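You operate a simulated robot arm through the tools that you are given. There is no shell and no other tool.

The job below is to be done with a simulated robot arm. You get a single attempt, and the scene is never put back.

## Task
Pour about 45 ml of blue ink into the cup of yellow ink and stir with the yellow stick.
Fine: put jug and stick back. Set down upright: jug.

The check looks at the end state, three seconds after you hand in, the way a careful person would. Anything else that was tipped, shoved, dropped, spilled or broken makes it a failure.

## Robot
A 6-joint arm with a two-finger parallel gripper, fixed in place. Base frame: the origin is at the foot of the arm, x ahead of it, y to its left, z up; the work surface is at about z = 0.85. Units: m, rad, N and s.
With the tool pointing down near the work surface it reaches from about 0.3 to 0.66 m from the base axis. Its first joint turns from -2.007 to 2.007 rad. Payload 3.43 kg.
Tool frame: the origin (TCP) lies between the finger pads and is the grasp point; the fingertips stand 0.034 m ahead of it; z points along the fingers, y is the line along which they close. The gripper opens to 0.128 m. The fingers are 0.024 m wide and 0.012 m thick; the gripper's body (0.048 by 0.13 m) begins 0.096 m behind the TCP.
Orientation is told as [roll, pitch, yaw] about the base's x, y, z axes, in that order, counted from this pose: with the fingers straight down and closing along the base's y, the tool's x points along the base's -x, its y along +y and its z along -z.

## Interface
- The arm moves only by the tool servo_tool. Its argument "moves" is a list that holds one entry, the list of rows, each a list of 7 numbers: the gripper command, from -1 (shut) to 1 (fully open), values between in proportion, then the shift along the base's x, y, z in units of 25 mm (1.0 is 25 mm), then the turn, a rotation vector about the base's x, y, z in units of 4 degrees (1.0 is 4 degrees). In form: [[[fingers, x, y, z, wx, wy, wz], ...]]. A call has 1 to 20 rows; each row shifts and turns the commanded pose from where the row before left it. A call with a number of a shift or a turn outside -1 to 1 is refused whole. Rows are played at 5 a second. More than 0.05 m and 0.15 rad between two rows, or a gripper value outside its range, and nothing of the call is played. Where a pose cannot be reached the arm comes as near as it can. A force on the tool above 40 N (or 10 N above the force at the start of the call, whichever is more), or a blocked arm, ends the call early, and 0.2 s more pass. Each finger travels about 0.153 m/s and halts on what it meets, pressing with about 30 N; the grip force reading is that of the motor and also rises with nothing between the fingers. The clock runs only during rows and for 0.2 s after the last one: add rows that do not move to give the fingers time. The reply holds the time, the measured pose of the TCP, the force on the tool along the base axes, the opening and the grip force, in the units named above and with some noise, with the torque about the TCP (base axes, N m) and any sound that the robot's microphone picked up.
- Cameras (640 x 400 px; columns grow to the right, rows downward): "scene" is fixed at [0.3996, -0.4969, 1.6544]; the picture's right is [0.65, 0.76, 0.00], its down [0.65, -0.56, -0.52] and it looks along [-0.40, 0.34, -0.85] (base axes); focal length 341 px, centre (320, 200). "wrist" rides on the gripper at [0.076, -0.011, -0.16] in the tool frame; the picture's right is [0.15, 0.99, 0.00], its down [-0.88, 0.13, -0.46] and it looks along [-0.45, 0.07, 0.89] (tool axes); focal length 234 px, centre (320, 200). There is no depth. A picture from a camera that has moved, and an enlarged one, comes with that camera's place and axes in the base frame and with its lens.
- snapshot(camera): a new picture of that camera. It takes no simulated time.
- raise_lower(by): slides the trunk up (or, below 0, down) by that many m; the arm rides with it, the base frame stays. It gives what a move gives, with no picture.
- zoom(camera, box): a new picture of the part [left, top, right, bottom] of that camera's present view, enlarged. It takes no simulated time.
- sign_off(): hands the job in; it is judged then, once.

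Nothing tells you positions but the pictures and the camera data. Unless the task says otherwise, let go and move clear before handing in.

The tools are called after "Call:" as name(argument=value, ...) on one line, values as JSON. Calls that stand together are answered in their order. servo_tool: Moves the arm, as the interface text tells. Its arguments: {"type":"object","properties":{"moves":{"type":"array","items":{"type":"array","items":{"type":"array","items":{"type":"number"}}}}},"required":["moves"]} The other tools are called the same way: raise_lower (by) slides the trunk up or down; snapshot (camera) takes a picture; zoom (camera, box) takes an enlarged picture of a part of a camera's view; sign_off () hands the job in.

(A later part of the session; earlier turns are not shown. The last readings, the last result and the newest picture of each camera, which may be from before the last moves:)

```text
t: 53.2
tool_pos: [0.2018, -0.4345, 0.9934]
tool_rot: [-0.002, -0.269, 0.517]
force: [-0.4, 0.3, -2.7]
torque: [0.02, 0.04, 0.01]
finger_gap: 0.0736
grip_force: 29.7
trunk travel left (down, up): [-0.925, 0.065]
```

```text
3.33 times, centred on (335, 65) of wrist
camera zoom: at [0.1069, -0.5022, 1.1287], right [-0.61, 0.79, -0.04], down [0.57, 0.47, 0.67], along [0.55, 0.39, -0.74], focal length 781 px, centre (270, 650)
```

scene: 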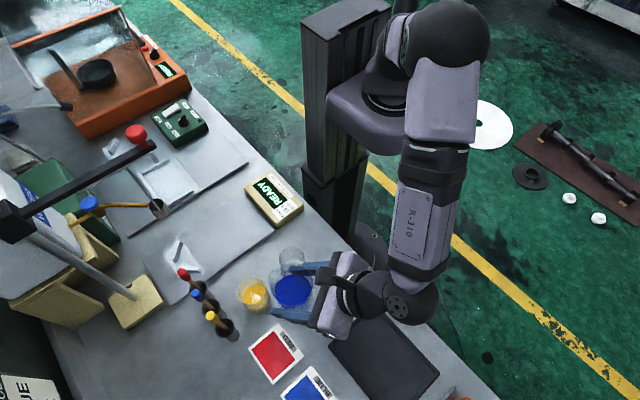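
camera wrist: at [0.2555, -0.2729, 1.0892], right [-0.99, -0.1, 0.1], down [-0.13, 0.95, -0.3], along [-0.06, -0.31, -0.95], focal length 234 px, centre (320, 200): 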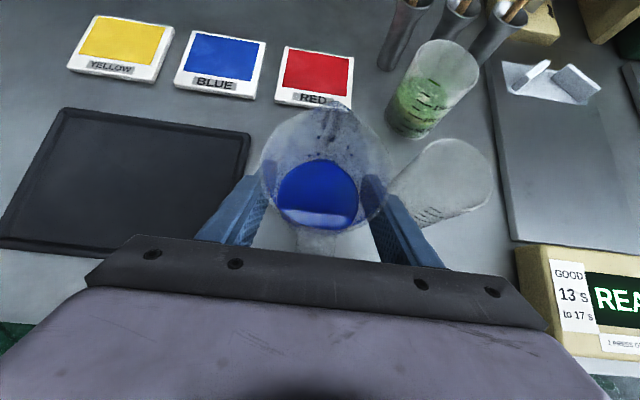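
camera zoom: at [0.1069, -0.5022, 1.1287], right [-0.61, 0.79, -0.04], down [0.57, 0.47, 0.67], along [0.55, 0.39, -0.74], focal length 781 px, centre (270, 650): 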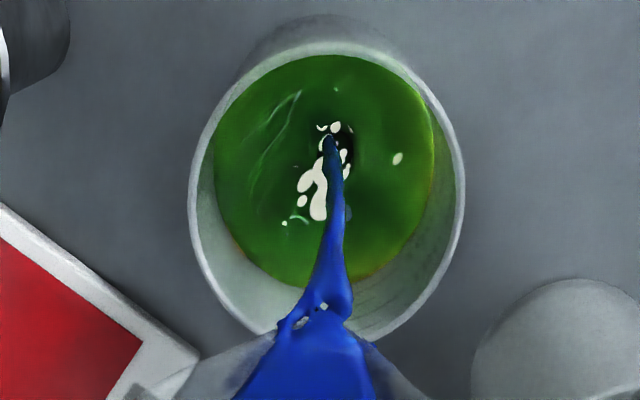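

There is a steady stream now. I will hold about 0.6 s more.

Call:
servo_tool(moves=[[[-0.5, 0, 0, 0, 0, 0, 0], [-0.5, 0, 0, 0, 0, 0, 0]]])

Call:
zoom(camera="wrist", box=[285, 5, 385, 125])

```text
t: 53.8
tool_pos: [0.2007, -0.4347, 0.9936]
tool_rot: [-0.003, -0.267, 0.517]
force: [-0.5, 0.2, -2.7]
torque: [-0.01, 0.03, 0.05]
finger_gap: 0.0735
grip_force: 30.1
trunk travel left (down, up): [-0.925, 0.065]
```

```text
3.33 times, centred on (335, 65) of wrist
camera zoom: at [0.1066, -0.5023, 1.1287], right [-0.61, 0.79, -0.04], down [0.57, 0.47, 0.67], along [0.55, 0.39, -0.74], focal length 781 px, centre (270, 650)
```

zoom: 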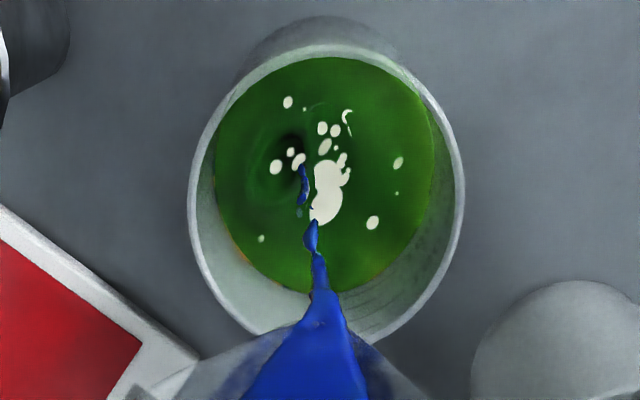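

The stream is thinning, and I estimate the total is now around 40 ml. I will add 0.6° and hold 0.4 s, then tilt back sharply and check.

Call:
servo_tool(moves=[[[-0.5, 0, 0, 0.03, 0.0743, -0.1303, 0], [-0.5, 0, 0, 0, 0, 0, 0], [-0.5, 0, 0, -0.18, -0.4955, 0.8686, 0], [-0.5, 0, 0, -0.18, -0.4955, 0.8686, 0], [-0.5, 0, 0, -0.18, -0.4955, 0.8686, 0], [-0.5, 0, 0, -0.18, -0.4955, 0.8686, 0], [-0.5, 0, 0, -0.18, -0.4955, 0.8686, 0], [-0.5, 0, 0, -0.18, -0.4955, 0.8686, 0], [-0.5, 0, 0, -0.09, -0.2478, 0.4343, 0], [-0.5, 0, 0, 0, 0, 0, 0], [-0.5, 0, 0, 0, 0, 0, 0]]])

Call:
zoom(camera="wrist", box=[240, 40, 400, 240])

Call:
zoom(camera="scene", box=[220, 230, 350, 330])

```text
t: 56.2
tool_pos: [0.2005, -0.4362, 0.9657]
tool_rot: [-0.001, 0.176, 0.519]
force: [0.3, 1.2, -2.7]
torque: [-0.02, 0.0, 0.01]
finger_gap: 0.0734
grip_force: 30.0
trunk travel left (down, up): [-0.925, 0.065]
```

```text
2.00 times, centred on (320, 140) of wrist
camera zoom: at [0.166, -0.469, 1.1367], right [-0.62, 0.79, 0.02], down [0.76, 0.58, 0.29], along [0.22, 0.2, -0.96], focal length 468 px, centre (320, 320)
```

zoom: 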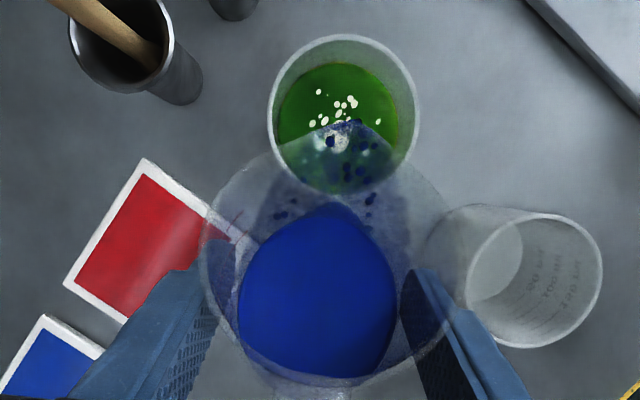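

```text
4.00 times, centred on (285, 280) of scene
camera zoom: at [0.3996, -0.4969, 1.6544], right [0.65, 0.76, 0.0], down [0.65, -0.56, -0.52], along [-0.4, 0.34, -0.85], focal length 1363 px, centre (460, -120)
```

zoom: 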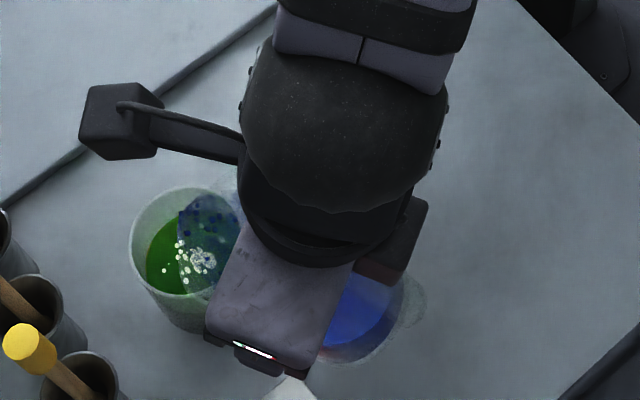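

The pour has stopped cleanly. I will stand the jug upright at staging and measure with the same zoom boxes as before.

Call:
servo_tool(moves=[[[-0.5, 0.06, 0.035, 0.276, -0.4336, 0.76, 0], [-0.5, 0.1, 0.06, 0.276, -0.4336, 0.76, 0], [-0.5, 0.12, 0.07, 0.276, -0.4336, 0.76, 0], [-0.5, 0.12, 0.07, 0.276, -0.4336, 0.76, 0], [-0.5, 0.12, 0.07, 0.276, -0.4336, 0.76, 0], [-0.5, 0.12, 0.07, 0.276, -0.4336, 0.76, 0], [-0.5, 0.12, 0.07, 0.276, -0.4336, 0.76, 0], [-0.5, 0.12, 0.07, 0.276, -0.4336, 0.76, 0], [-0.5, 0.12, 0.07, 0.276, -0.4336, 0.76, 0], [-0.5, 0.12, 0.07, 0.276, -0.4336, 0.76, 0], [-0.5, 0, 0, 0, 0, 0, 0]]])

Call:
zoom(camera="scene", box=[235, 270, 275, 315])

Call:
zoom(camera="scene", box=[240, 290, 275, 312])

Call:
zoom(camera="scene", box=[238, 272, 273, 294])

```text
t: 58.6
tool_pos: [0.2279, -0.4188, 1.0332]
tool_rot: [-0.002, 0.786, 0.517]
force: [-0.4, -0.2, -2.8]
torque: [-0.01, 0.03, 0.01]
finger_gap: 0.0736
grip_force: 30.2
trunk travel left (down, up): [-0.925, 0.065]
```

```text
8.89 times, centred on (255, 292) of scene
camera zoom: at [0.3996, -0.4969, 1.6544], right [0.65, 0.76, 0.0], down [0.65, -0.56, -0.52], along [-0.4, 0.34, -0.85], focal length 3029 px, centre (898, -622)
```

zoom: 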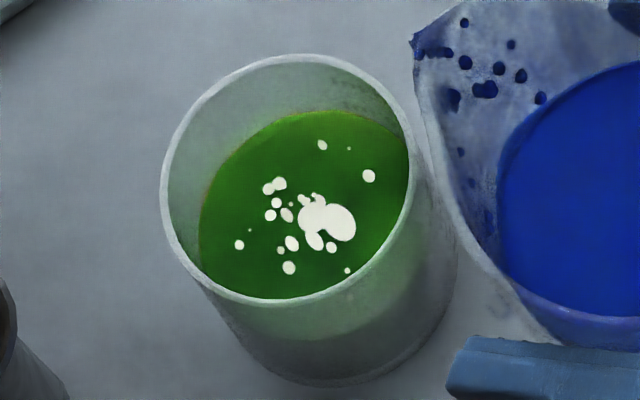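

```text
16.00 times, centred on (258, 301) of scene
camera zoom: at [0.3996, -0.4969, 1.6544], right [0.65, 0.76, 0.0], down [0.65, -0.56, -0.52], along [-0.4, 0.34, -0.85], focal length 5452 px, centre (1320, -1416)
```

zoom: 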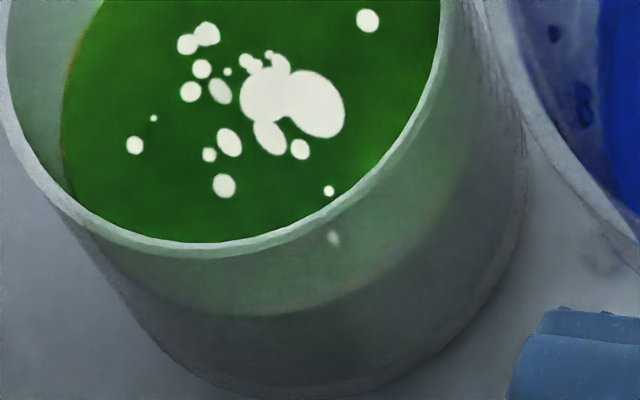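

```text
16.00 times, centred on (256, 283) of scene
camera zoom: at [0.3996, -0.4969, 1.6544], right [0.65, 0.76, 0.0], down [0.65, -0.56, -0.52], along [-0.4, 0.34, -0.85], focal length 5452 px, centre (1352, -1128)
```

zoom: 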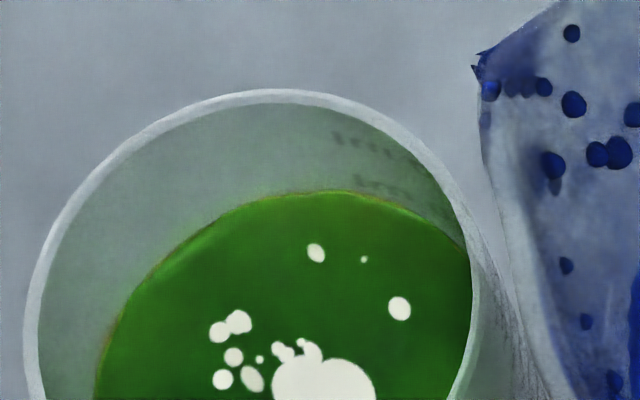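

The surface pattern has risen about 17 mm in total, which is roughly 44 ml, and that matches the target. I will take the jug back over its home spot and check the ticks there.

Call:
servo_tool(moves=[[[-0.5, 0.0332, 0.179, 0, 0, 0, 0.4], [-0.5, 0.0332, 0.179, 0, 0, 0, 0.78], [-0.5, 0.0332, 0.179, 0, 0, 0, 0.78], [-0.5, 0.0332, 0.179, 0, 0, 0, 0.78], [-0.5, 0.0332, 0.179, 0, 0, 0, 0.78], [-0.5, 0.0332, 0.179, 0, 0, 0, 0.78], [-0.5, 0.0332, 0.179, 0, 0, 0, 0.78], [-0.5, 0.0332, 0.179, 0, 0, 0, 0.78], [-0.5, 0.0332, 0.179, 0, 0, 0, 0.78], [-0.5, 0.0332, 0.179, 0, 0, 0, 0.78], [-0.5, 0.0332, 0.179, 0, 0, 0, 0.78], [-0.5, 0.0332, 0.179, 0, 0, 0, 0.78], [-0.5, 0.0332, 0.179, 0, 0, 0, 0.78], [-0.5, 0.0332, 0.179, 0, 0, 0, 0.78], [-0.5, 0.0332, 0.179, 0, 0, 0, 0.78], [-0.5, 0.0332, 0.179, 0, 0, 0, 0.78], [-0.5, 0.0332, 0.179, 0, 0, 0, 0.78], [-0.5, 0.0332, 0.179, 0, 0, 0, 0.78], [-0.5, 0.0332, 0.179, 0, 0, 0, 0.78], [-0.5, 0.0332, 0.179, 0, 0, 0, 0.6]]])

Call:
servo_tool(moves=[[[-0.5, 0, 0, 0, 0, 0, 0], [-0.5, 0, 0, 0, 0, 0, 0]]])

Call:
zoom(camera="scene", box=[220, 230, 380, 330])

```text
t: 62.8
tool_pos: [0.2453, -0.3287, 1.0345]
tool_rot: [-0.003, 0.786, 1.568]
force: [-0.3, -0.4, -3.1]
torque: [0.02, 0.03, 0.04]
finger_gap: 0.0734
grip_force: 30.1
trunk travel left (down, up): [-0.925, 0.065]
```

```text
t: 63.4
tool_pos: [0.2462, -0.3281, 1.0349]
tool_rot: [-0.001, 0.786, 1.565]
force: [-0.4, -0.5, -2.7]
torque: [-0.01, -0.01, -0.01]
finger_gap: 0.0737
grip_force: 30.2
trunk travel left (down, up): [-0.925, 0.065]
```

```text
4.00 times, centred on (300, 280) of scene
camera zoom: at [0.3996, -0.4969, 1.6544], right [0.65, 0.76, 0.0], down [0.65, -0.56, -0.52], along [-0.4, 0.34, -0.85], focal length 1363 px, centre (400, -120)
```

zoom: 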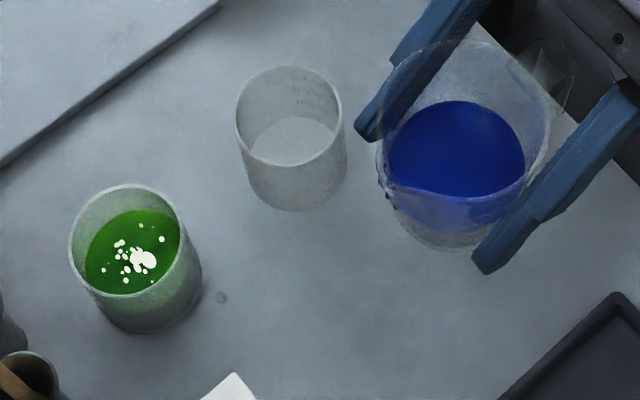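

I notice a faint spot on the bench to the right of the cup, so I will zoom in on it. I will also check the jug's spout for drips.

Call:
zoom(camera="scene", box=[262, 295, 290, 312])

Call:
zoom(camera="scene", box=[305, 240, 365, 300])

Call:
zoom(camera="scene", box=[310, 265, 340, 290])

```text
16.00 times, centred on (276, 304) of scene
camera zoom: at [0.3996, -0.4969, 1.6544], right [0.65, 0.76, 0.0], down [0.65, -0.56, -0.52], along [-0.4, 0.34, -0.85], focal length 5452 px, centre (1024, -1456)
```

zoom: 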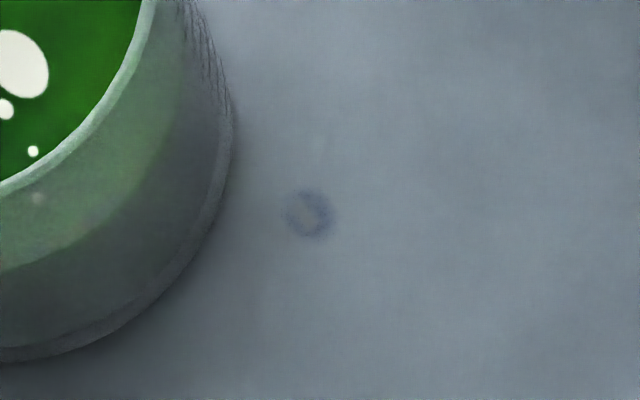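

```text
6.67 times, centred on (335, 270) of scene
camera zoom: at [0.3996, -0.4969, 1.6544], right [0.65, 0.76, 0.0], down [0.65, -0.56, -0.52], along [-0.4, 0.34, -0.85], focal length 2272 px, centre (220, -267)
```

zoom: 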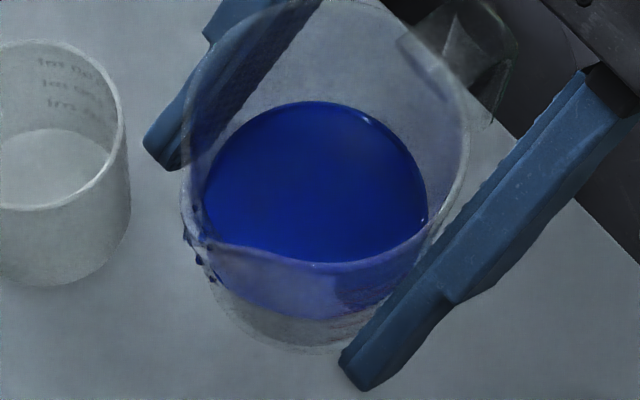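

```text
16.00 times, centred on (325, 278) of scene
camera zoom: at [0.3996, -0.4969, 1.6544], right [0.65, 0.76, 0.0], down [0.65, -0.56, -0.52], along [-0.4, 0.34, -0.85], focal length 5452 px, centre (240, -1040)
```

zoom: 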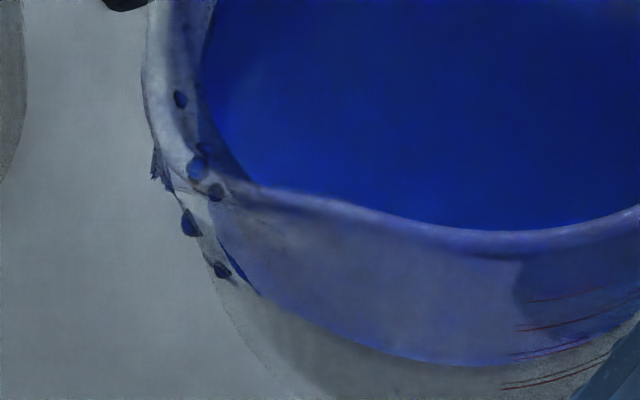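

A tiny drop, about 3 mm wide, fell on the bench while the lip was retreating. It cannot be undone, so I will not pour any more. I will now lower the jug to its home spot, going slowly near contact.

Call:
servo_tool(moves=[[[-0.5, -0.01, -0.01, -0.5, 0, 0, 0], [-0.5, -0.01, -0.01, -0.8, 0, 0, 0], [-0.5, -0.01, -0.01, -0.8, 0, 0, 0], [-0.5, -0.01, -0.01, -0.8, 0, 0, 0], [-0.5, -0.01, -0.01, -0.8, 0, 0, 0], [-0.5, 0, 0, -0.6, 0, 0, 0], [-0.5, 0, 0, -0.4, 0, 0, 0], [-0.5, 0, 0, -0.2, 0, 0, 0], [-0.5, 0, 0, 0, 0, 0, 0]]])

Call:
zoom(camera="wrist", box=[385, 70, 470, 135])

Call:
zoom(camera="wrist", box=[415, 85, 465, 125])

Call:
snapshot(camera="wrist")

```text
t: 65.4
tool_pos: [0.2454, -0.3293, 0.9111]
tool_rot: [-0.002, 0.787, 1.569]
force: [-0.5, -0.2, -3.2]
torque: [0.0, 0.0, 0.0]
finger_gap: 0.0736
grip_force: 30.0
trunk travel left (down, up): [-0.925, 0.065]
```

```text
6.15 times, centred on (428, 102) of wrist
camera zoom: at [0.2566, -0.2713, 1.0781], right [-0.99, -0.1, 0.1], down [-0.13, 0.95, -0.3], along [-0.07, -0.31, -0.95], focal length 1441 px, centre (-342, 800)
```

zoom: 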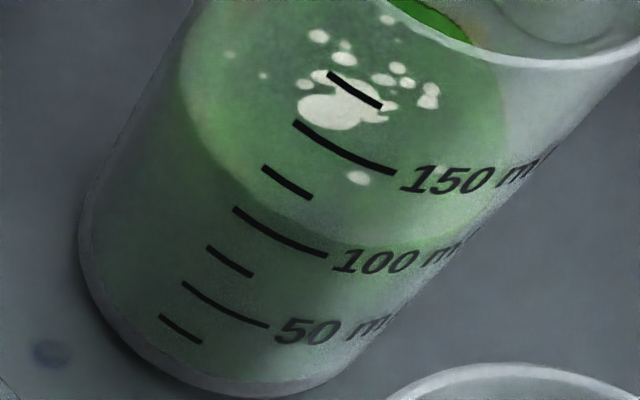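

```text
10.00 times, centred on (440, 105) of wrist
camera zoom: at [0.2566, -0.2713, 1.0781], right [-0.99, -0.1, 0.1], down [-0.13, 0.95, -0.3], along [-0.07, -0.31, -0.95], focal length 2342 px, centre (-880, 1150)
```

zoom: 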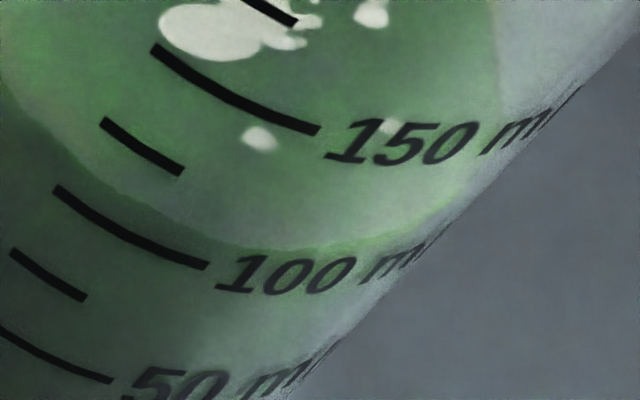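

```text
taken
camera wrist: at [0.2566, -0.2713, 1.0781], right [-0.99, -0.1, 0.1], down [-0.13, 0.95, -0.3], along [-0.07, -0.31, -0.95], focal length 234 px, centre (320, 200)
```

wrist: 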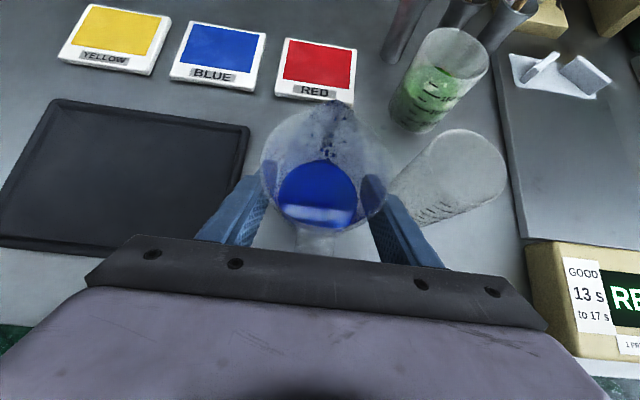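

The waterline now sits just above the 100 mark, at about 106–110 ml. The surface rise of 17.4 mm works out to about 45 ml, so the amount is good. I will now set the jug down gently.

Call:
servo_tool(moves=[[[-0.5, -0.02, 0, -0.1, 0, 0, 0], [-0.5, 0, 0, -0.08, 0, 0, 0], [-0.5, 0, 0, 0, 0, 0, 0]]])

Call:
servo_tool(moves=[[[-0.5, 0, 0, -0.05, 0, 0, 0], [-0.5, 0, 0, 0, 0, 0, 0]]])

Call:
zoom(camera="scene", box=[300, 250, 364, 315])

```text
t: 66.2
tool_pos: [0.2442, -0.33, 0.9068]
tool_rot: [-0.004, 0.786, 1.566]
force: [0.2, 0.6, -2.7]
torque: [0.01, 0.03, -0.03]
finger_gap: 0.0735
grip_force: 30.2
trunk travel left (down, up): [-0.925, 0.065]
```

```text
t: 66.8
tool_pos: [0.2434, -0.3296, 0.9053]
tool_rot: [-0.002, 0.787, 1.567]
force: [-0.5, 0.0, -0.2]
torque: [-0.01, -0.03, -0.02]
finger_gap: 0.0735
grip_force: 29.7
trunk travel left (down, up): [-0.925, 0.065]
```

```text
6.15 times, centred on (332, 282) of scene
camera zoom: at [0.3996, -0.4969, 1.6544], right [0.65, 0.76, 0.0], down [0.65, -0.56, -0.52], along [-0.4, 0.34, -0.85], focal length 2097 px, centre (246, -308)
```

zoom: 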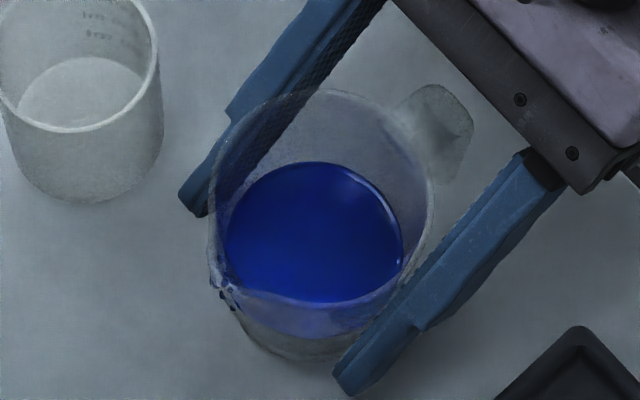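

The bench is now carrying the jug's weight. I will open slowly to 0.10 m and go straight up.

Call:
servo_tool(moves=[[[0.15, 0, 0, 0, 0, 0, 0], [0.2, 0, 0, 0, 0, 0, 0], [0.28, 0, 0, 0, 0, 0, 0], [0.38, 0, 0, 0, 0, 0, 0], [0.48, 0, 0, 0, 0, 0, 0], [0.5625, 0, 0, 0, 0, 0, 0], [0.5625, 0, 0, 0, 0, 0, 0]]])

Call:
zoom(camera="scene", box=[300, 250, 364, 315])

Call:
zoom(camera="wrist", box=[235, 90, 405, 240])

```text
t: 68.4
tool_pos: [0.2429, -0.3298, 0.9062]
tool_rot: [-0.002, 0.786, 1.567]
force: [-0.7, 0.7, -0.4]
torque: [-0.01, -0.01, -0.02]
finger_gap: 0.1002
grip_force: 0.2
trunk travel left (down, up): [-0.925, 0.065]
```

```text
6.15 times, centred on (332, 282) of scene
camera zoom: at [0.3996, -0.4969, 1.6544], right [0.65, 0.76, 0.0], down [0.65, -0.56, -0.52], along [-0.4, 0.34, -0.85], focal length 2097 px, centre (246, -308)
```

zoom: 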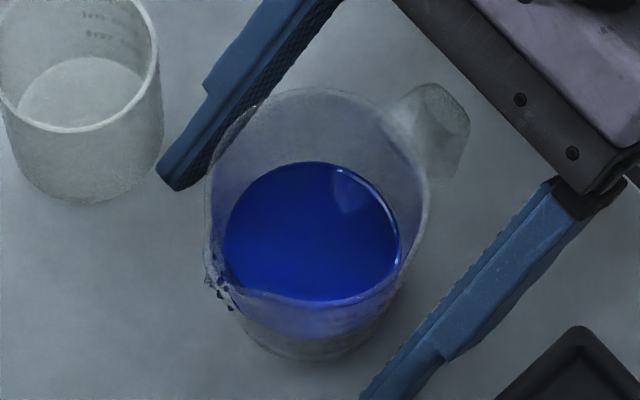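

```text
2.67 times, centred on (320, 165) of wrist
camera zoom: at [0.2548, -0.2705, 1.0729], right [-0.99, -0.1, 0.1], down [-0.13, 0.94, -0.3], along [-0.07, -0.31, -0.95], focal length 624 px, centre (320, 293)
```

zoom: 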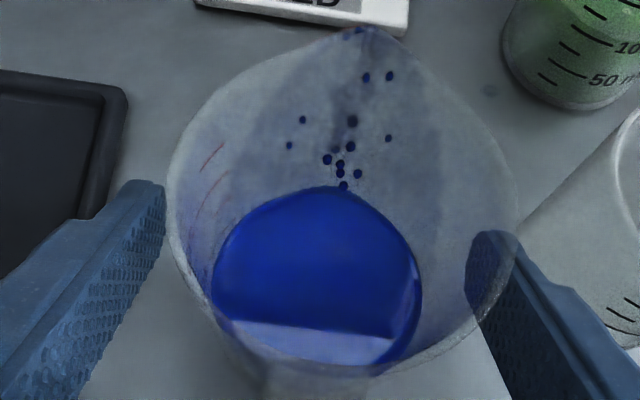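

The jug is upright at home with the grip released. I will rise straight up and then square the tool to vertical.

Call:
servo_tool(moves=[[[0.5625, 0, 0, 0.6, 0, 0, 0], [0.5625, 0, 0, 0.9, 0, 0, 0], [0.5625, 0, 0, 0.9, 0, 0, 0], [0.5625, 0, 0, 0.9, 0, 0, 0], [0.5625, 0, 0, 0.9, 0, 0, 0], [0.5625, 0, 0, 0.9, 0, 0, 0], [0.5625, 0, 0, 0.9, 0, 0, 0], [0.5625, 0, 0, 0.7, 0.9375, 0, 0], [0.5625, 0, 0, 0.7, 0.9375, 0, 0], [0.5625, 0, 0, 0.7, 0.9375, 0, 0], [0.5625, 0, 0, 0.6, 0.9375, 0, 0], [0.5625, 0, 0, 0.6, 0.9375, 0, 0], [0.5625, 0, 0, 0.4, 0.9375, 0, 0], [0.5625, 0, 0, 0, 0.9375, 0, 0], [0.5625, 0, 0, 0, 0.9375, 0, 0], [0.5625, 0, 0, 0, 0.9375, 0, 0], [0.5625, 0, 0, 0, 0.9375, 0, 0], [0.5625, 0, 0, 0, 0.9375, 0, 0], [0.5625, 0, 0, 0, 0.9375, 0, 0], [0.5625, 0, 0, 0, 0, 0, 0]]])

Call:
snapshot(camera="scene")

Call:
snapshot(camera="wrist")

```text
t: 72.6
tool_pos: [0.2439, -0.3291, 1.1491]
tool_rot: [0.0, 0.0, 1.568]
force: [-0.9, 0.2, -0.2]
torque: [-0.01, 0.02, 0.02]
finger_gap: 0.0998
grip_force: 0.1
trunk travel left (down, up): [-0.925, 0.065]
```

```text
taken
```

scene: 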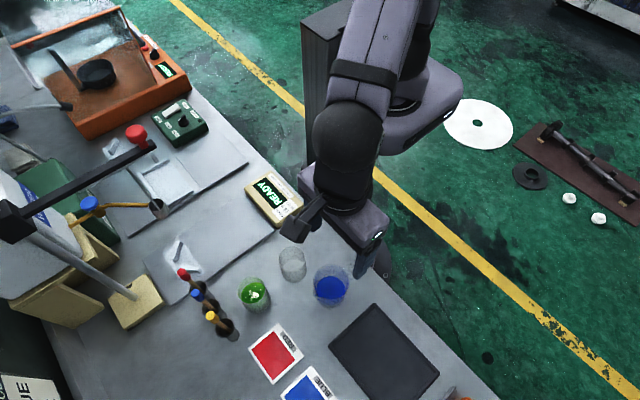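

```text
taken
camera wrist: at [0.2552, -0.4057, 1.309], right [-0.99, -0.14, 0.0], down [-0.13, 0.88, 0.46], along [-0.07, 0.45, -0.89], focal length 234 px, centre (320, 200)
```

wrist: 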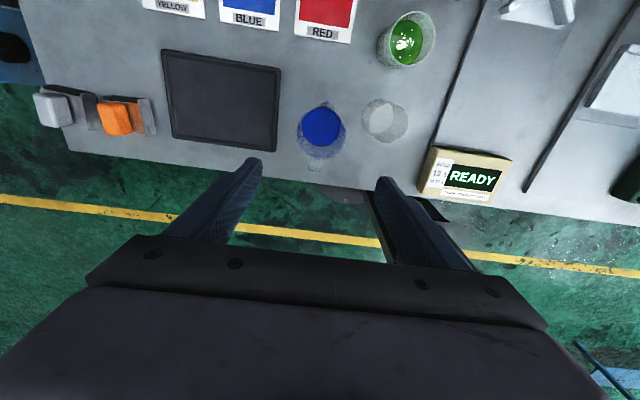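

The jug and cup sit undisturbed. Next I will turn the tool so the fingers close along y, and move above the yellow stick near (0.168, -0.553).

Call:
servo_tool(moves=[[[0.0, -0.05, -0.2, 0.2, 0, 0, -0.98], [0.0, -0.1, -0.4, 0.2, 0, 0, -0.98], [0.0, -0.14, -0.45, 0.2, 0, 0, -0.98], [0.0, -0.14, -0.45, 0.2, 0, 0, -0.98], [0.0, -0.14, -0.45, 0.2, 0, 0, -0.98], [0.0, -0.14, -0.45, 0.2, 0, 0, -0.98], [0.0, -0.14, -0.45, 0.2, 0, 0, -0.98], [0.0, -0.14, -0.45, 0.2, 0, 0, -0.98], [0.0, -0.14, -0.45, 0.1, 0, 0, -0.98], [0.0, -0.14, -0.45, 0.1, 0, 0, -0.98], [0.0, -0.14, -0.45, 0.1, 0, 0, -0.98], [0.0, -0.14, -0.45, 0.1, 0, 0, -0.98], [0.0, -0.14, -0.45, 0, 0, 0, -0.98], [0.0, -0.14, -0.45, 0, 0, 0, -0.98], [0.0, -0.14, -0.45, 0, 0, 0, -0.98], [0.0, -0.14, -0.45, 0, 0, 0, -0.98], [0.0, -0.14, -0.45, 0, 0, 0, -0.98], [0.0, -0.14, -0.45, 0, 0, 0, -0.98], [0.0, -0.14, -0.45, 0, 0, 0, -0.98], [0.0, -0.14, -0.45, 0, 0, 0, -0.98]]])

Call:
servo_tool(moves=[[[0.0, -0.14, -0.15, 0, 0, 0, -0.98], [0.0, -0.14, -0.1, 0, 0, 0, -0.98], [0.0, -0.1, 0, 0, 0, 0, -0.9], [0.0, 0, 0, 0, 0, 0, 0], [0.0, 0, 0, 0, 0, 0, 0]]])

Call:
snapshot(camera="scene")

Call:
snapshot(camera="wrist")

```text
t: 76.8
tool_pos: [0.177, -0.5471, 1.1971]
tool_rot: [-0.001, 0.0, 0.199]
force: [0.3, -0.6, 0.6]
torque: [-0.03, -0.04, -0.01]
finger_gap: 0.0641
grip_force: 0.0
trunk travel left (down, up): [-0.925, 0.065]
```

```text
t: 78.0
tool_pos: [0.1669, -0.5516, 1.1966]
tool_rot: [-0.001, 0.0, 0.0]
force: [0.2, 1.2, -0.1]
torque: [0.0, 0.01, -0.01]
finger_gap: 0.0641
grip_force: 0.2
trunk travel left (down, up): [-0.925, 0.065]
```

```text
taken
```

scene: 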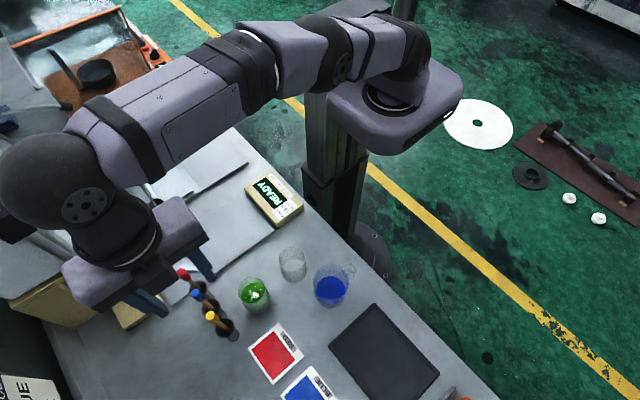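

```text
taken
camera wrist: at [0.0921, -0.5637, 1.3583], right [-0.15, 0.99, 0.0], down [0.88, 0.13, 0.46], along [0.45, 0.07, -0.89], focal length 234 px, centre (320, 200)
```

wrist: 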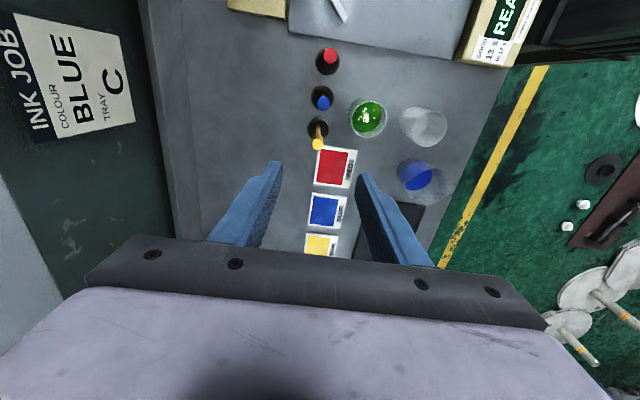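

The gripper is above the yellow stick. I will zoom in with the wrist camera to locate its cap precisely.

Call:
zoom(camera="wrist", box=[280, 100, 380, 165])

Call:
zoom(camera="wrist", box=[300, 115, 340, 155])

Call:
zoom(camera="scene", box=[195, 295, 245, 345])

```text
6.15 times, centred on (330, 132) of wrist
camera zoom: at [0.0921, -0.5637, 1.3583], right [-0.15, 0.99, 0.0], down [0.88, 0.13, 0.46], along [0.45, 0.07, -0.89], focal length 1441 px, centre (258, 615)
```

zoom: 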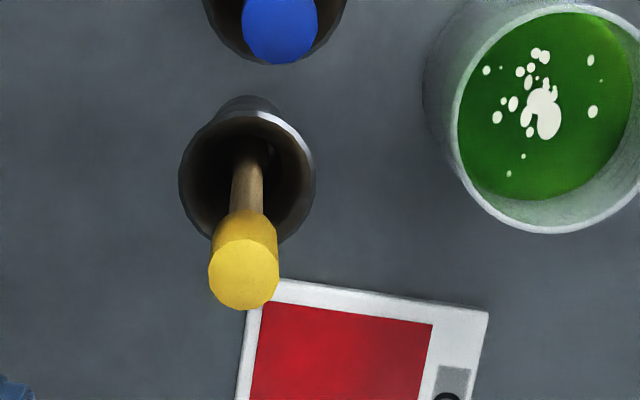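

```text
10.00 times, centred on (320, 135) of wrist
camera zoom: at [0.0921, -0.5637, 1.3583], right [-0.15, 0.99, 0.0], down [0.88, 0.13, 0.46], along [0.45, 0.07, -0.89], focal length 2342 px, centre (320, 850)
```

zoom: 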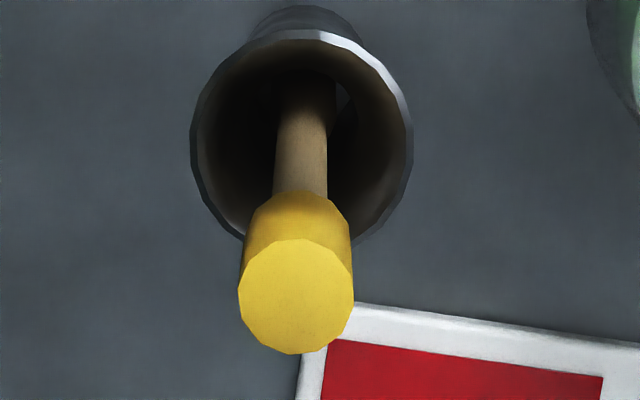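

```text
8.00 times, centred on (220, 320) of scene
camera zoom: at [0.3996, -0.4969, 1.6544], right [0.65, 0.76, 0.0], down [0.65, -0.56, -0.52], along [-0.4, 0.34, -0.85], focal length 2726 px, centre (1120, -760)
```

zoom: 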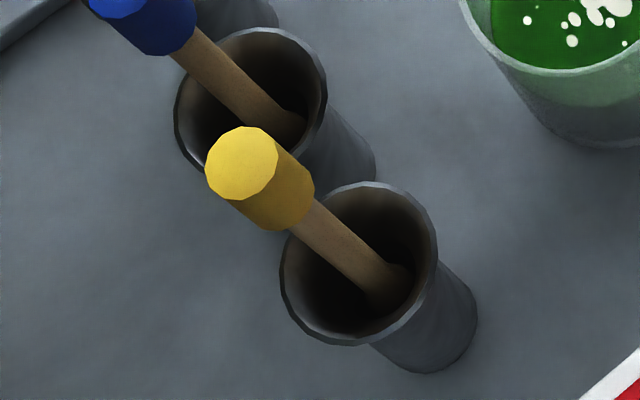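

The yellow cap is centred at about (0.1686, -0.5525), its top at z ≈ 1.045, and the stick stands vertical in its tube. I will descend around the cap and grip it.

Call:
servo_tool(moves=[[[-0.2, 0.06, -0.04, -0.9, 0, 0, 0], [-0.3, 0, 0, -1, 0, 0, 0], [-0.3, 0, 0, -1, 0, 0, 0], [-0.3, 0, 0, -1, 0, 0, 0], [-0.3, 0, 0, -0.8, 0, 0, 0], [-0.3, 0, 0, 0, 0, 0, 0]]])

Call:
snapshot(camera="wrist")

Call:
zoom(camera="scene", box=[150, 240, 270, 345])

```text
t: 79.4
tool_pos: [0.1683, -0.5517, 1.0792]
tool_rot: [0.0, 0.001, -0.001]
force: [0.0, -0.5, 0.5]
torque: [0.01, -0.01, -0.01]
finger_gap: 0.0446
grip_force: 0.0
trunk travel left (down, up): [-0.925, 0.065]
```

```text
taken
camera wrist: at [0.0934, -0.5651, 1.2409], right [-0.15, 0.99, 0.0], down [0.88, 0.13, 0.46], along [0.45, 0.07, -0.89], focal length 234 px, centre (320, 200)
```

wrist: 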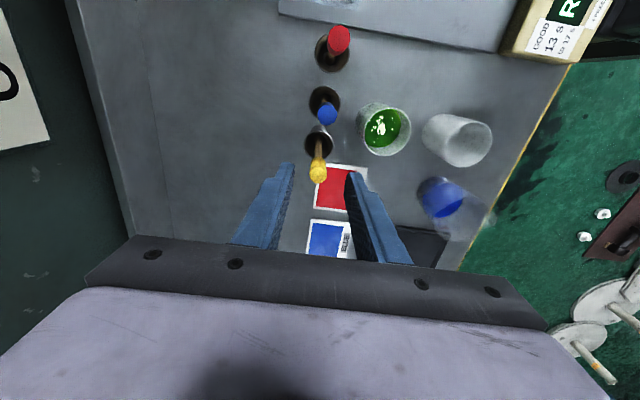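

```text
3.81 times, centred on (210, 292) of scene
camera zoom: at [0.3996, -0.4969, 1.6544], right [0.65, 0.76, 0.0], down [0.65, -0.56, -0.52], along [-0.4, 0.34, -0.85], focal length 1298 px, centre (739, -152)
```

zoom: 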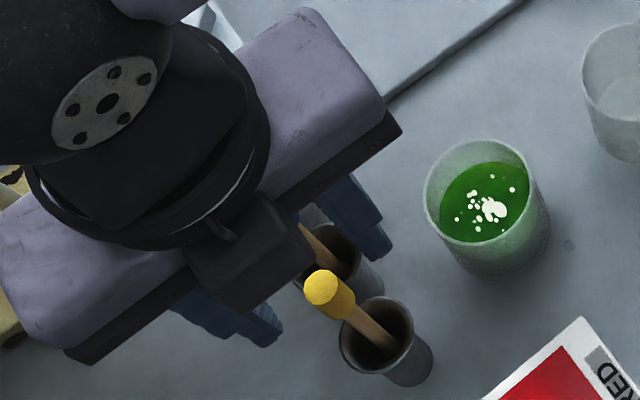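

Call:
zoom(camera="wrist", box=[280, 120, 360, 200])

```text
5.00 times, centred on (320, 160) of wrist
camera zoom: at [0.0934, -0.5651, 1.2409], right [-0.15, 0.99, 0.0], down [0.88, 0.13, 0.46], along [0.45, 0.07, -0.89], focal length 1171 px, centre (320, 400)
```

zoom: 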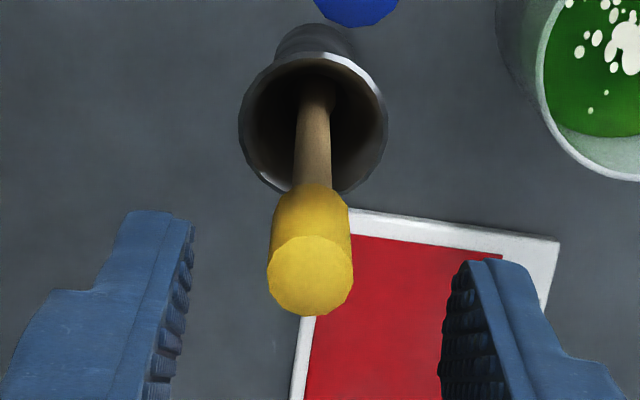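

The cap is about 3 mm further towards -y than the tool, so I will correct for that and descend to mid-cap.

Call:
servo_tool(moves=[[[-0.3, 0, -0.11, -0.6, 0, 0, 0], [-0.3, 0, 0, -0.8, 0, 0, 0], [-0.3, 0, 0, -0.8, 0, 0, 0], [-0.3, 0, 0, 0, 0, 0, 0]]])

Call:
zoom(camera="wrist", box=[270, 130, 370, 220])

```text
t: 80.4
tool_pos: [0.1695, -0.5584, 1.0279]
tool_rot: [0.0, 0.0, 0.0]
force: [0.4, -1.8, 0.1]
torque: [-0.06, -0.03, 0.0]
finger_gap: 0.0446
grip_force: 0.1
trunk travel left (down, up): [-0.925, 0.065]
```

```text
4.44 times, centred on (320, 175) of wrist
camera zoom: at [0.0946, -0.5693, 1.1895], right [-0.15, 0.99, 0.0], down [0.88, 0.13, 0.46], along [0.45, 0.07, -0.89], focal length 1041 px, centre (320, 311)
```

zoom: 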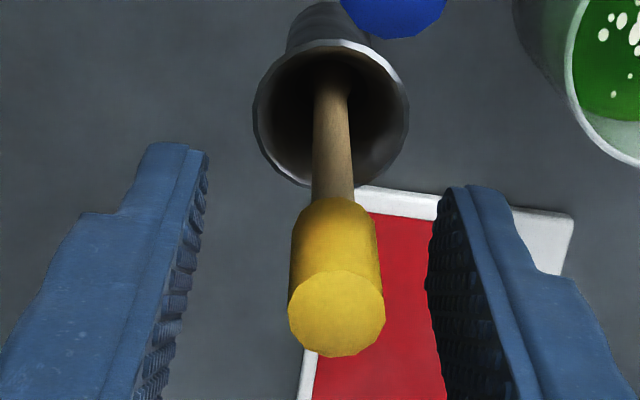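

The tool is now 2–3 mm too far towards -y, so I will nudge it back and close gradually on the cap.

Call:
servo_tool(moves=[[[-0.3, -0.04, 0.1, -0.1, 0, 0, 0], [-0.45, 0, 0, 0, 0, 0, 0], [-0.55, 0, 0, 0, 0, 0, 0], [-0.62, 0, 0, 0, 0, 0, 0], [-0.68, 0, 0, 0, 0, 0, 0], [-0.72, 0, 0, 0, 0, 0, 0], [-0.76, 0, 0, 0, 0, 0, 0], [-0.8, 0, 0, 0, 0, 0, 0], [-0.9, 0, 0, 0, 0, 0, 0], [-1, 0, 0, 0, 0, 0, 0], [-1, 0, 0, 0, 0, 0, 0]]])

Call:
zoom(camera="wrist", box=[270, 130, 370, 220])

Call:
zoom(camera="scene", box=[150, 240, 270, 345])

```text
t: 82.8
tool_pos: [0.1691, -0.5553, 1.0265]
tool_rot: [-0.001, 0.001, 0.001]
force: [0.3, 1.0, 1.6]
torque: [0.19, -0.01, -0.04]
finger_gap: 0.0144
grip_force: 29.7
trunk travel left (down, up): [-0.925, 0.065]
```

```text
4.44 times, centred on (320, 175) of wrist
camera zoom: at [0.0931, -0.567, 1.1859], right [-0.15, 0.99, 0.0], down [0.88, 0.13, 0.46], along [0.45, 0.07, -0.89], focal length 1041 px, centre (320, 311)
```

zoom: 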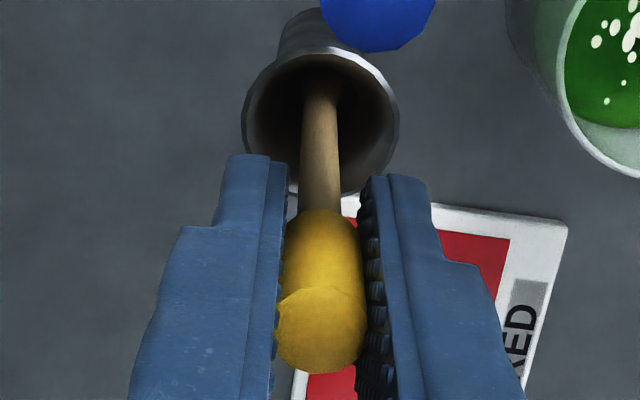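

```text
3.81 times, centred on (210, 292) of scene
camera zoom: at [0.3996, -0.4969, 1.6544], right [0.65, 0.76, 0.0], down [0.65, -0.56, -0.52], along [-0.4, 0.34, -0.85], focal length 1298 px, centre (739, -152)
```

zoom: 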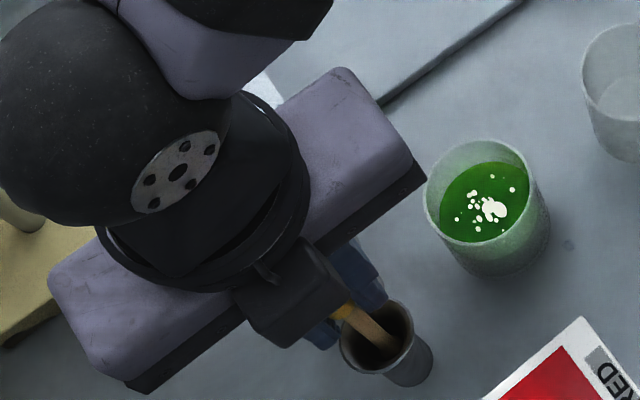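

The cap is gripped at 0.0144 m with 30 N. I will lift straight up by 0.13 m to draw the stick out of the tube.

Call:
servo_tool(moves=[[[-1, 0, 0, 0.3, 0, 0, 0], [-1, 0, 0, 0.7, 0, 0, 0], [-1, 0, 0, 0.8, 0, 0, 0], [-1, 0, 0, 0.8, 0, 0, 0], [-1, 0, 0, 0.8, 0, 0, 0], [-1, 0, 0, 0.8, 0, 0, 0], [-1, 0, 0, 0.7, 0, 0, 0], [-1, 0, 0, 0.4, 0, 0, 0], [-1, 0, 0, 0, 0, 0, 0]]])

Call:
snapshot(camera="wrist")

Call:
zoom(camera="scene", box=[130, 220, 290, 345])

```text
t: 84.8
tool_pos: [0.1675, -0.5551, 1.1567]
tool_rot: [-0.001, 0.0, -0.001]
force: [-0.3, 0.5, 0.3]
torque: [0.02, -0.02, -0.02]
finger_gap: 0.014
grip_force: 30.0
trunk travel left (down, up): [-0.925, 0.065]
```

```text
taken
camera wrist: at [0.0921, -0.5665, 1.317], right [-0.15, 0.99, 0.0], down [0.88, 0.13, 0.46], along [0.45, 0.07, -0.89], focal length 234 px, centre (320, 200)
```

wrist: 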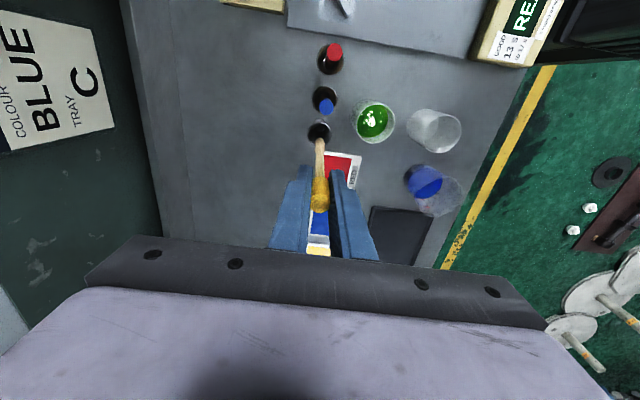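

```text
3.20 times, centred on (210, 282) of scene
camera zoom: at [0.3996, -0.4969, 1.6544], right [0.65, 0.76, 0.0], down [0.65, -0.56, -0.52], along [-0.4, 0.34, -0.85], focal length 1090 px, centre (672, -64)
```

zoom: 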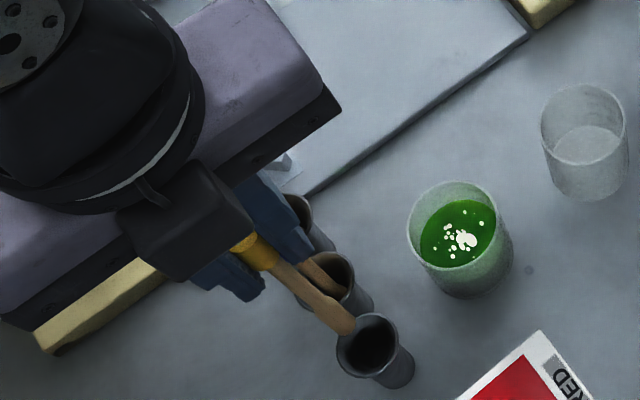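

The stick came out, with a widened paddle at its tip. I will check that it hangs vertical and where its tip is.

Call:
zoom(camera="wrist", box=[280, 110, 360, 220])

Call:
zoom(camera="scene", box=[195, 285, 245, 335])

```text
3.64 times, centred on (320, 165) of wrist
camera zoom: at [0.0921, -0.5665, 1.317], right [-0.15, 0.99, 0.0], down [0.88, 0.13, 0.46], along [0.45, 0.07, -0.89], focal length 852 px, centre (320, 327)
```

zoom: 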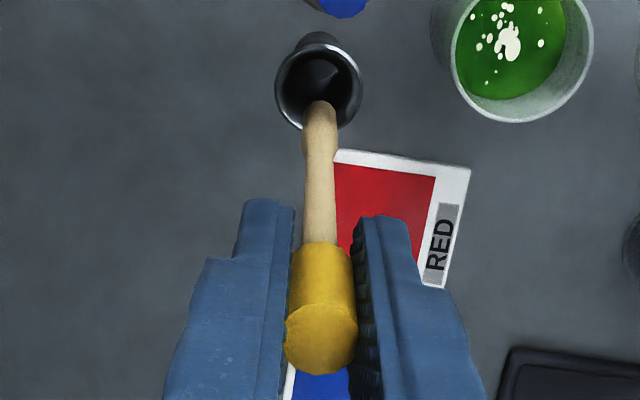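

```text
8.00 times, centred on (220, 310) of scene
camera zoom: at [0.3996, -0.4969, 1.6544], right [0.65, 0.76, 0.0], down [0.65, -0.56, -0.52], along [-0.4, 0.34, -0.85], focal length 2726 px, centre (1120, -680)
```

zoom: 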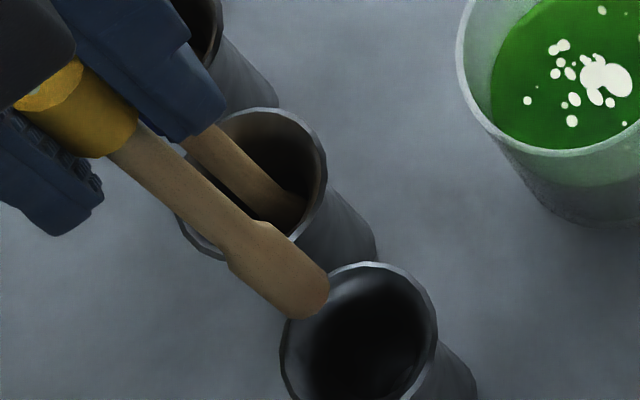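

The stick hangs vertical with its tip about 0.17 m below the tool point. I will move over the cup's centre at this height, which leaves about 45 mm between the tip and the rim.

Call:
servo_tool(moves=[[[-1, -0.1, 0.35, 0, 0, 0, 0], [-1, -0.2, 0.65, 0, 0, 0, 0], [-1, -0.2, 0.65, 0, 0, 0, 0], [-1, -0.2, 0.65, 0, 0, 0, 0], [-1, -0.2, 0.65, 0, 0, 0, 0], [-1, -0.2, 0.49, 0, 0, 0, 0], [-1, 0, 0, 0, 0, 0, 0]]])

Call:
snapshot(camera="wrist")

Call:
zoom(camera="wrist", box=[270, 90, 370, 220])

Call:
zoom(camera="scene", box=[200, 230, 300, 330])

```text
t: 86.4
tool_pos: [0.1392, -0.4662, 1.1562]
tool_rot: [0.0, 0.0, 0.0]
force: [-0.1, 0.1, -0.8]
torque: [0.01, -0.02, -0.04]
finger_gap: 0.0142
grip_force: 30.1
trunk travel left (down, up): [-0.925, 0.065]
```

```text
taken
camera wrist: at [0.0642, -0.478, 1.3167], right [-0.15, 0.99, 0.0], down [0.88, 0.13, 0.46], along [0.45, 0.07, -0.89], focal length 234 px, centre (320, 200)
```

wrist: 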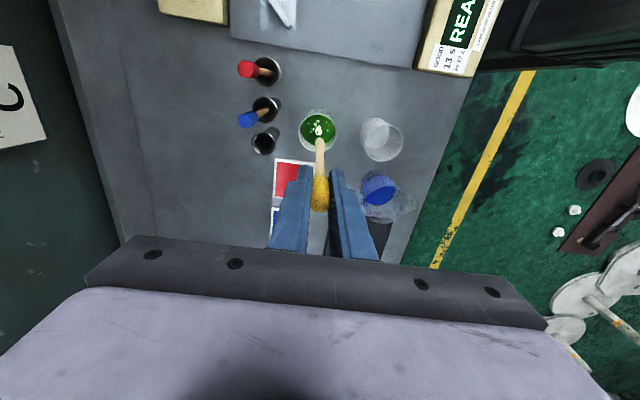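

```text
3.08 times, centred on (320, 155) of wrist
camera zoom: at [0.0642, -0.478, 1.3167], right [-0.15, 0.99, 0.0], down [0.88, 0.13, 0.46], along [0.45, 0.07, -0.89], focal length 720 px, centre (320, 338)
```

zoom: 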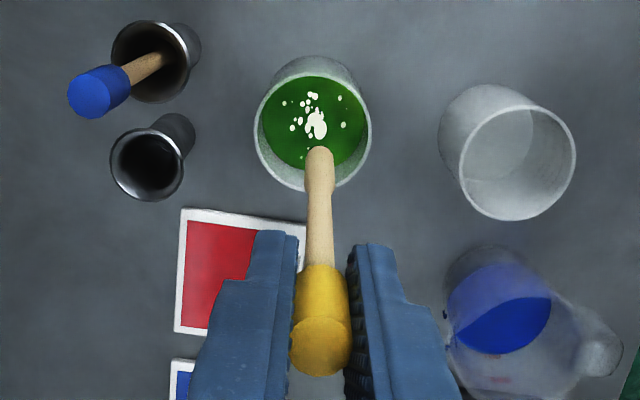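

```text
4.00 times, centred on (250, 280) of scene
camera zoom: at [0.3996, -0.4969, 1.6544], right [0.65, 0.76, 0.0], down [0.65, -0.56, -0.52], along [-0.4, 0.34, -0.85], focal length 1363 px, centre (600, -120)
```

zoom: 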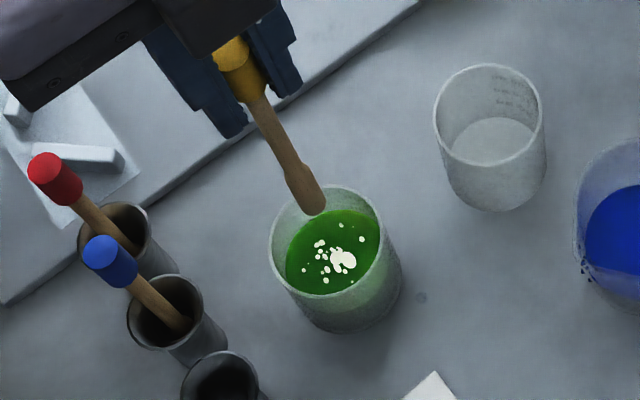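

The tip is about 3 mm off-centre, so I will correct that and lower the paddle into the ink.

Call:
servo_tool(moves=[[[-1, 0.06, -0.12, -0.4, 0, 0, 0], [-1, 0, 0, -0.6, 0, 0, 0], [-1, 0, 0, -0.7, 0, 0, 0], [-1, 0, 0, -0.7, 0, 0, 0], [-1, 0, 0, -0.7, 0, 0, 0], [-1, 0, 0, -0.7, 0, 0, 0], [-1, 0, 0, -0.6, 0, 0, 0], [-1, 0, 0, 0, 0, 0, 0]]])

Call:
zoom(camera="wrist", box=[270, 90, 370, 220])

Call:
zoom(camera="scene", box=[200, 230, 300, 330])

```text
t: 88.2
tool_pos: [0.142, -0.4707, 1.0447]
tool_rot: [0.0, 0.0, 0.0]
force: [-0.6, -0.1, -0.5]
torque: [0.02, 0.03, 0.01]
finger_gap: 0.0139
grip_force: 29.7
trunk travel left (down, up): [-0.925, 0.065]
```

```text
3.08 times, centred on (320, 155) of wrist
camera zoom: at [0.0653, -0.4829, 1.2065], right [-0.15, 0.99, 0.0], down [0.88, 0.13, 0.46], along [0.45, 0.07, -0.89], focal length 720 px, centre (320, 338)
```

zoom: 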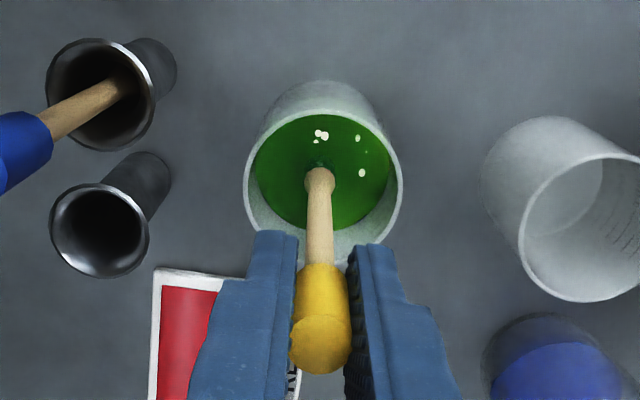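

```text
4.00 times, centred on (250, 280) of scene
camera zoom: at [0.3996, -0.4969, 1.6544], right [0.65, 0.76, 0.0], down [0.65, -0.56, -0.52], along [-0.4, 0.34, -0.85], focal length 1363 px, centre (600, -120)
```

zoom: 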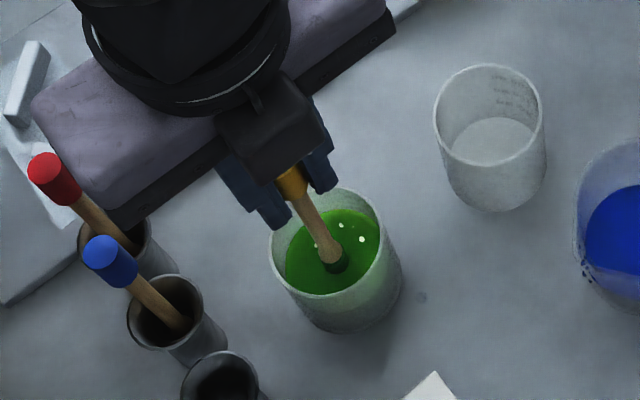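

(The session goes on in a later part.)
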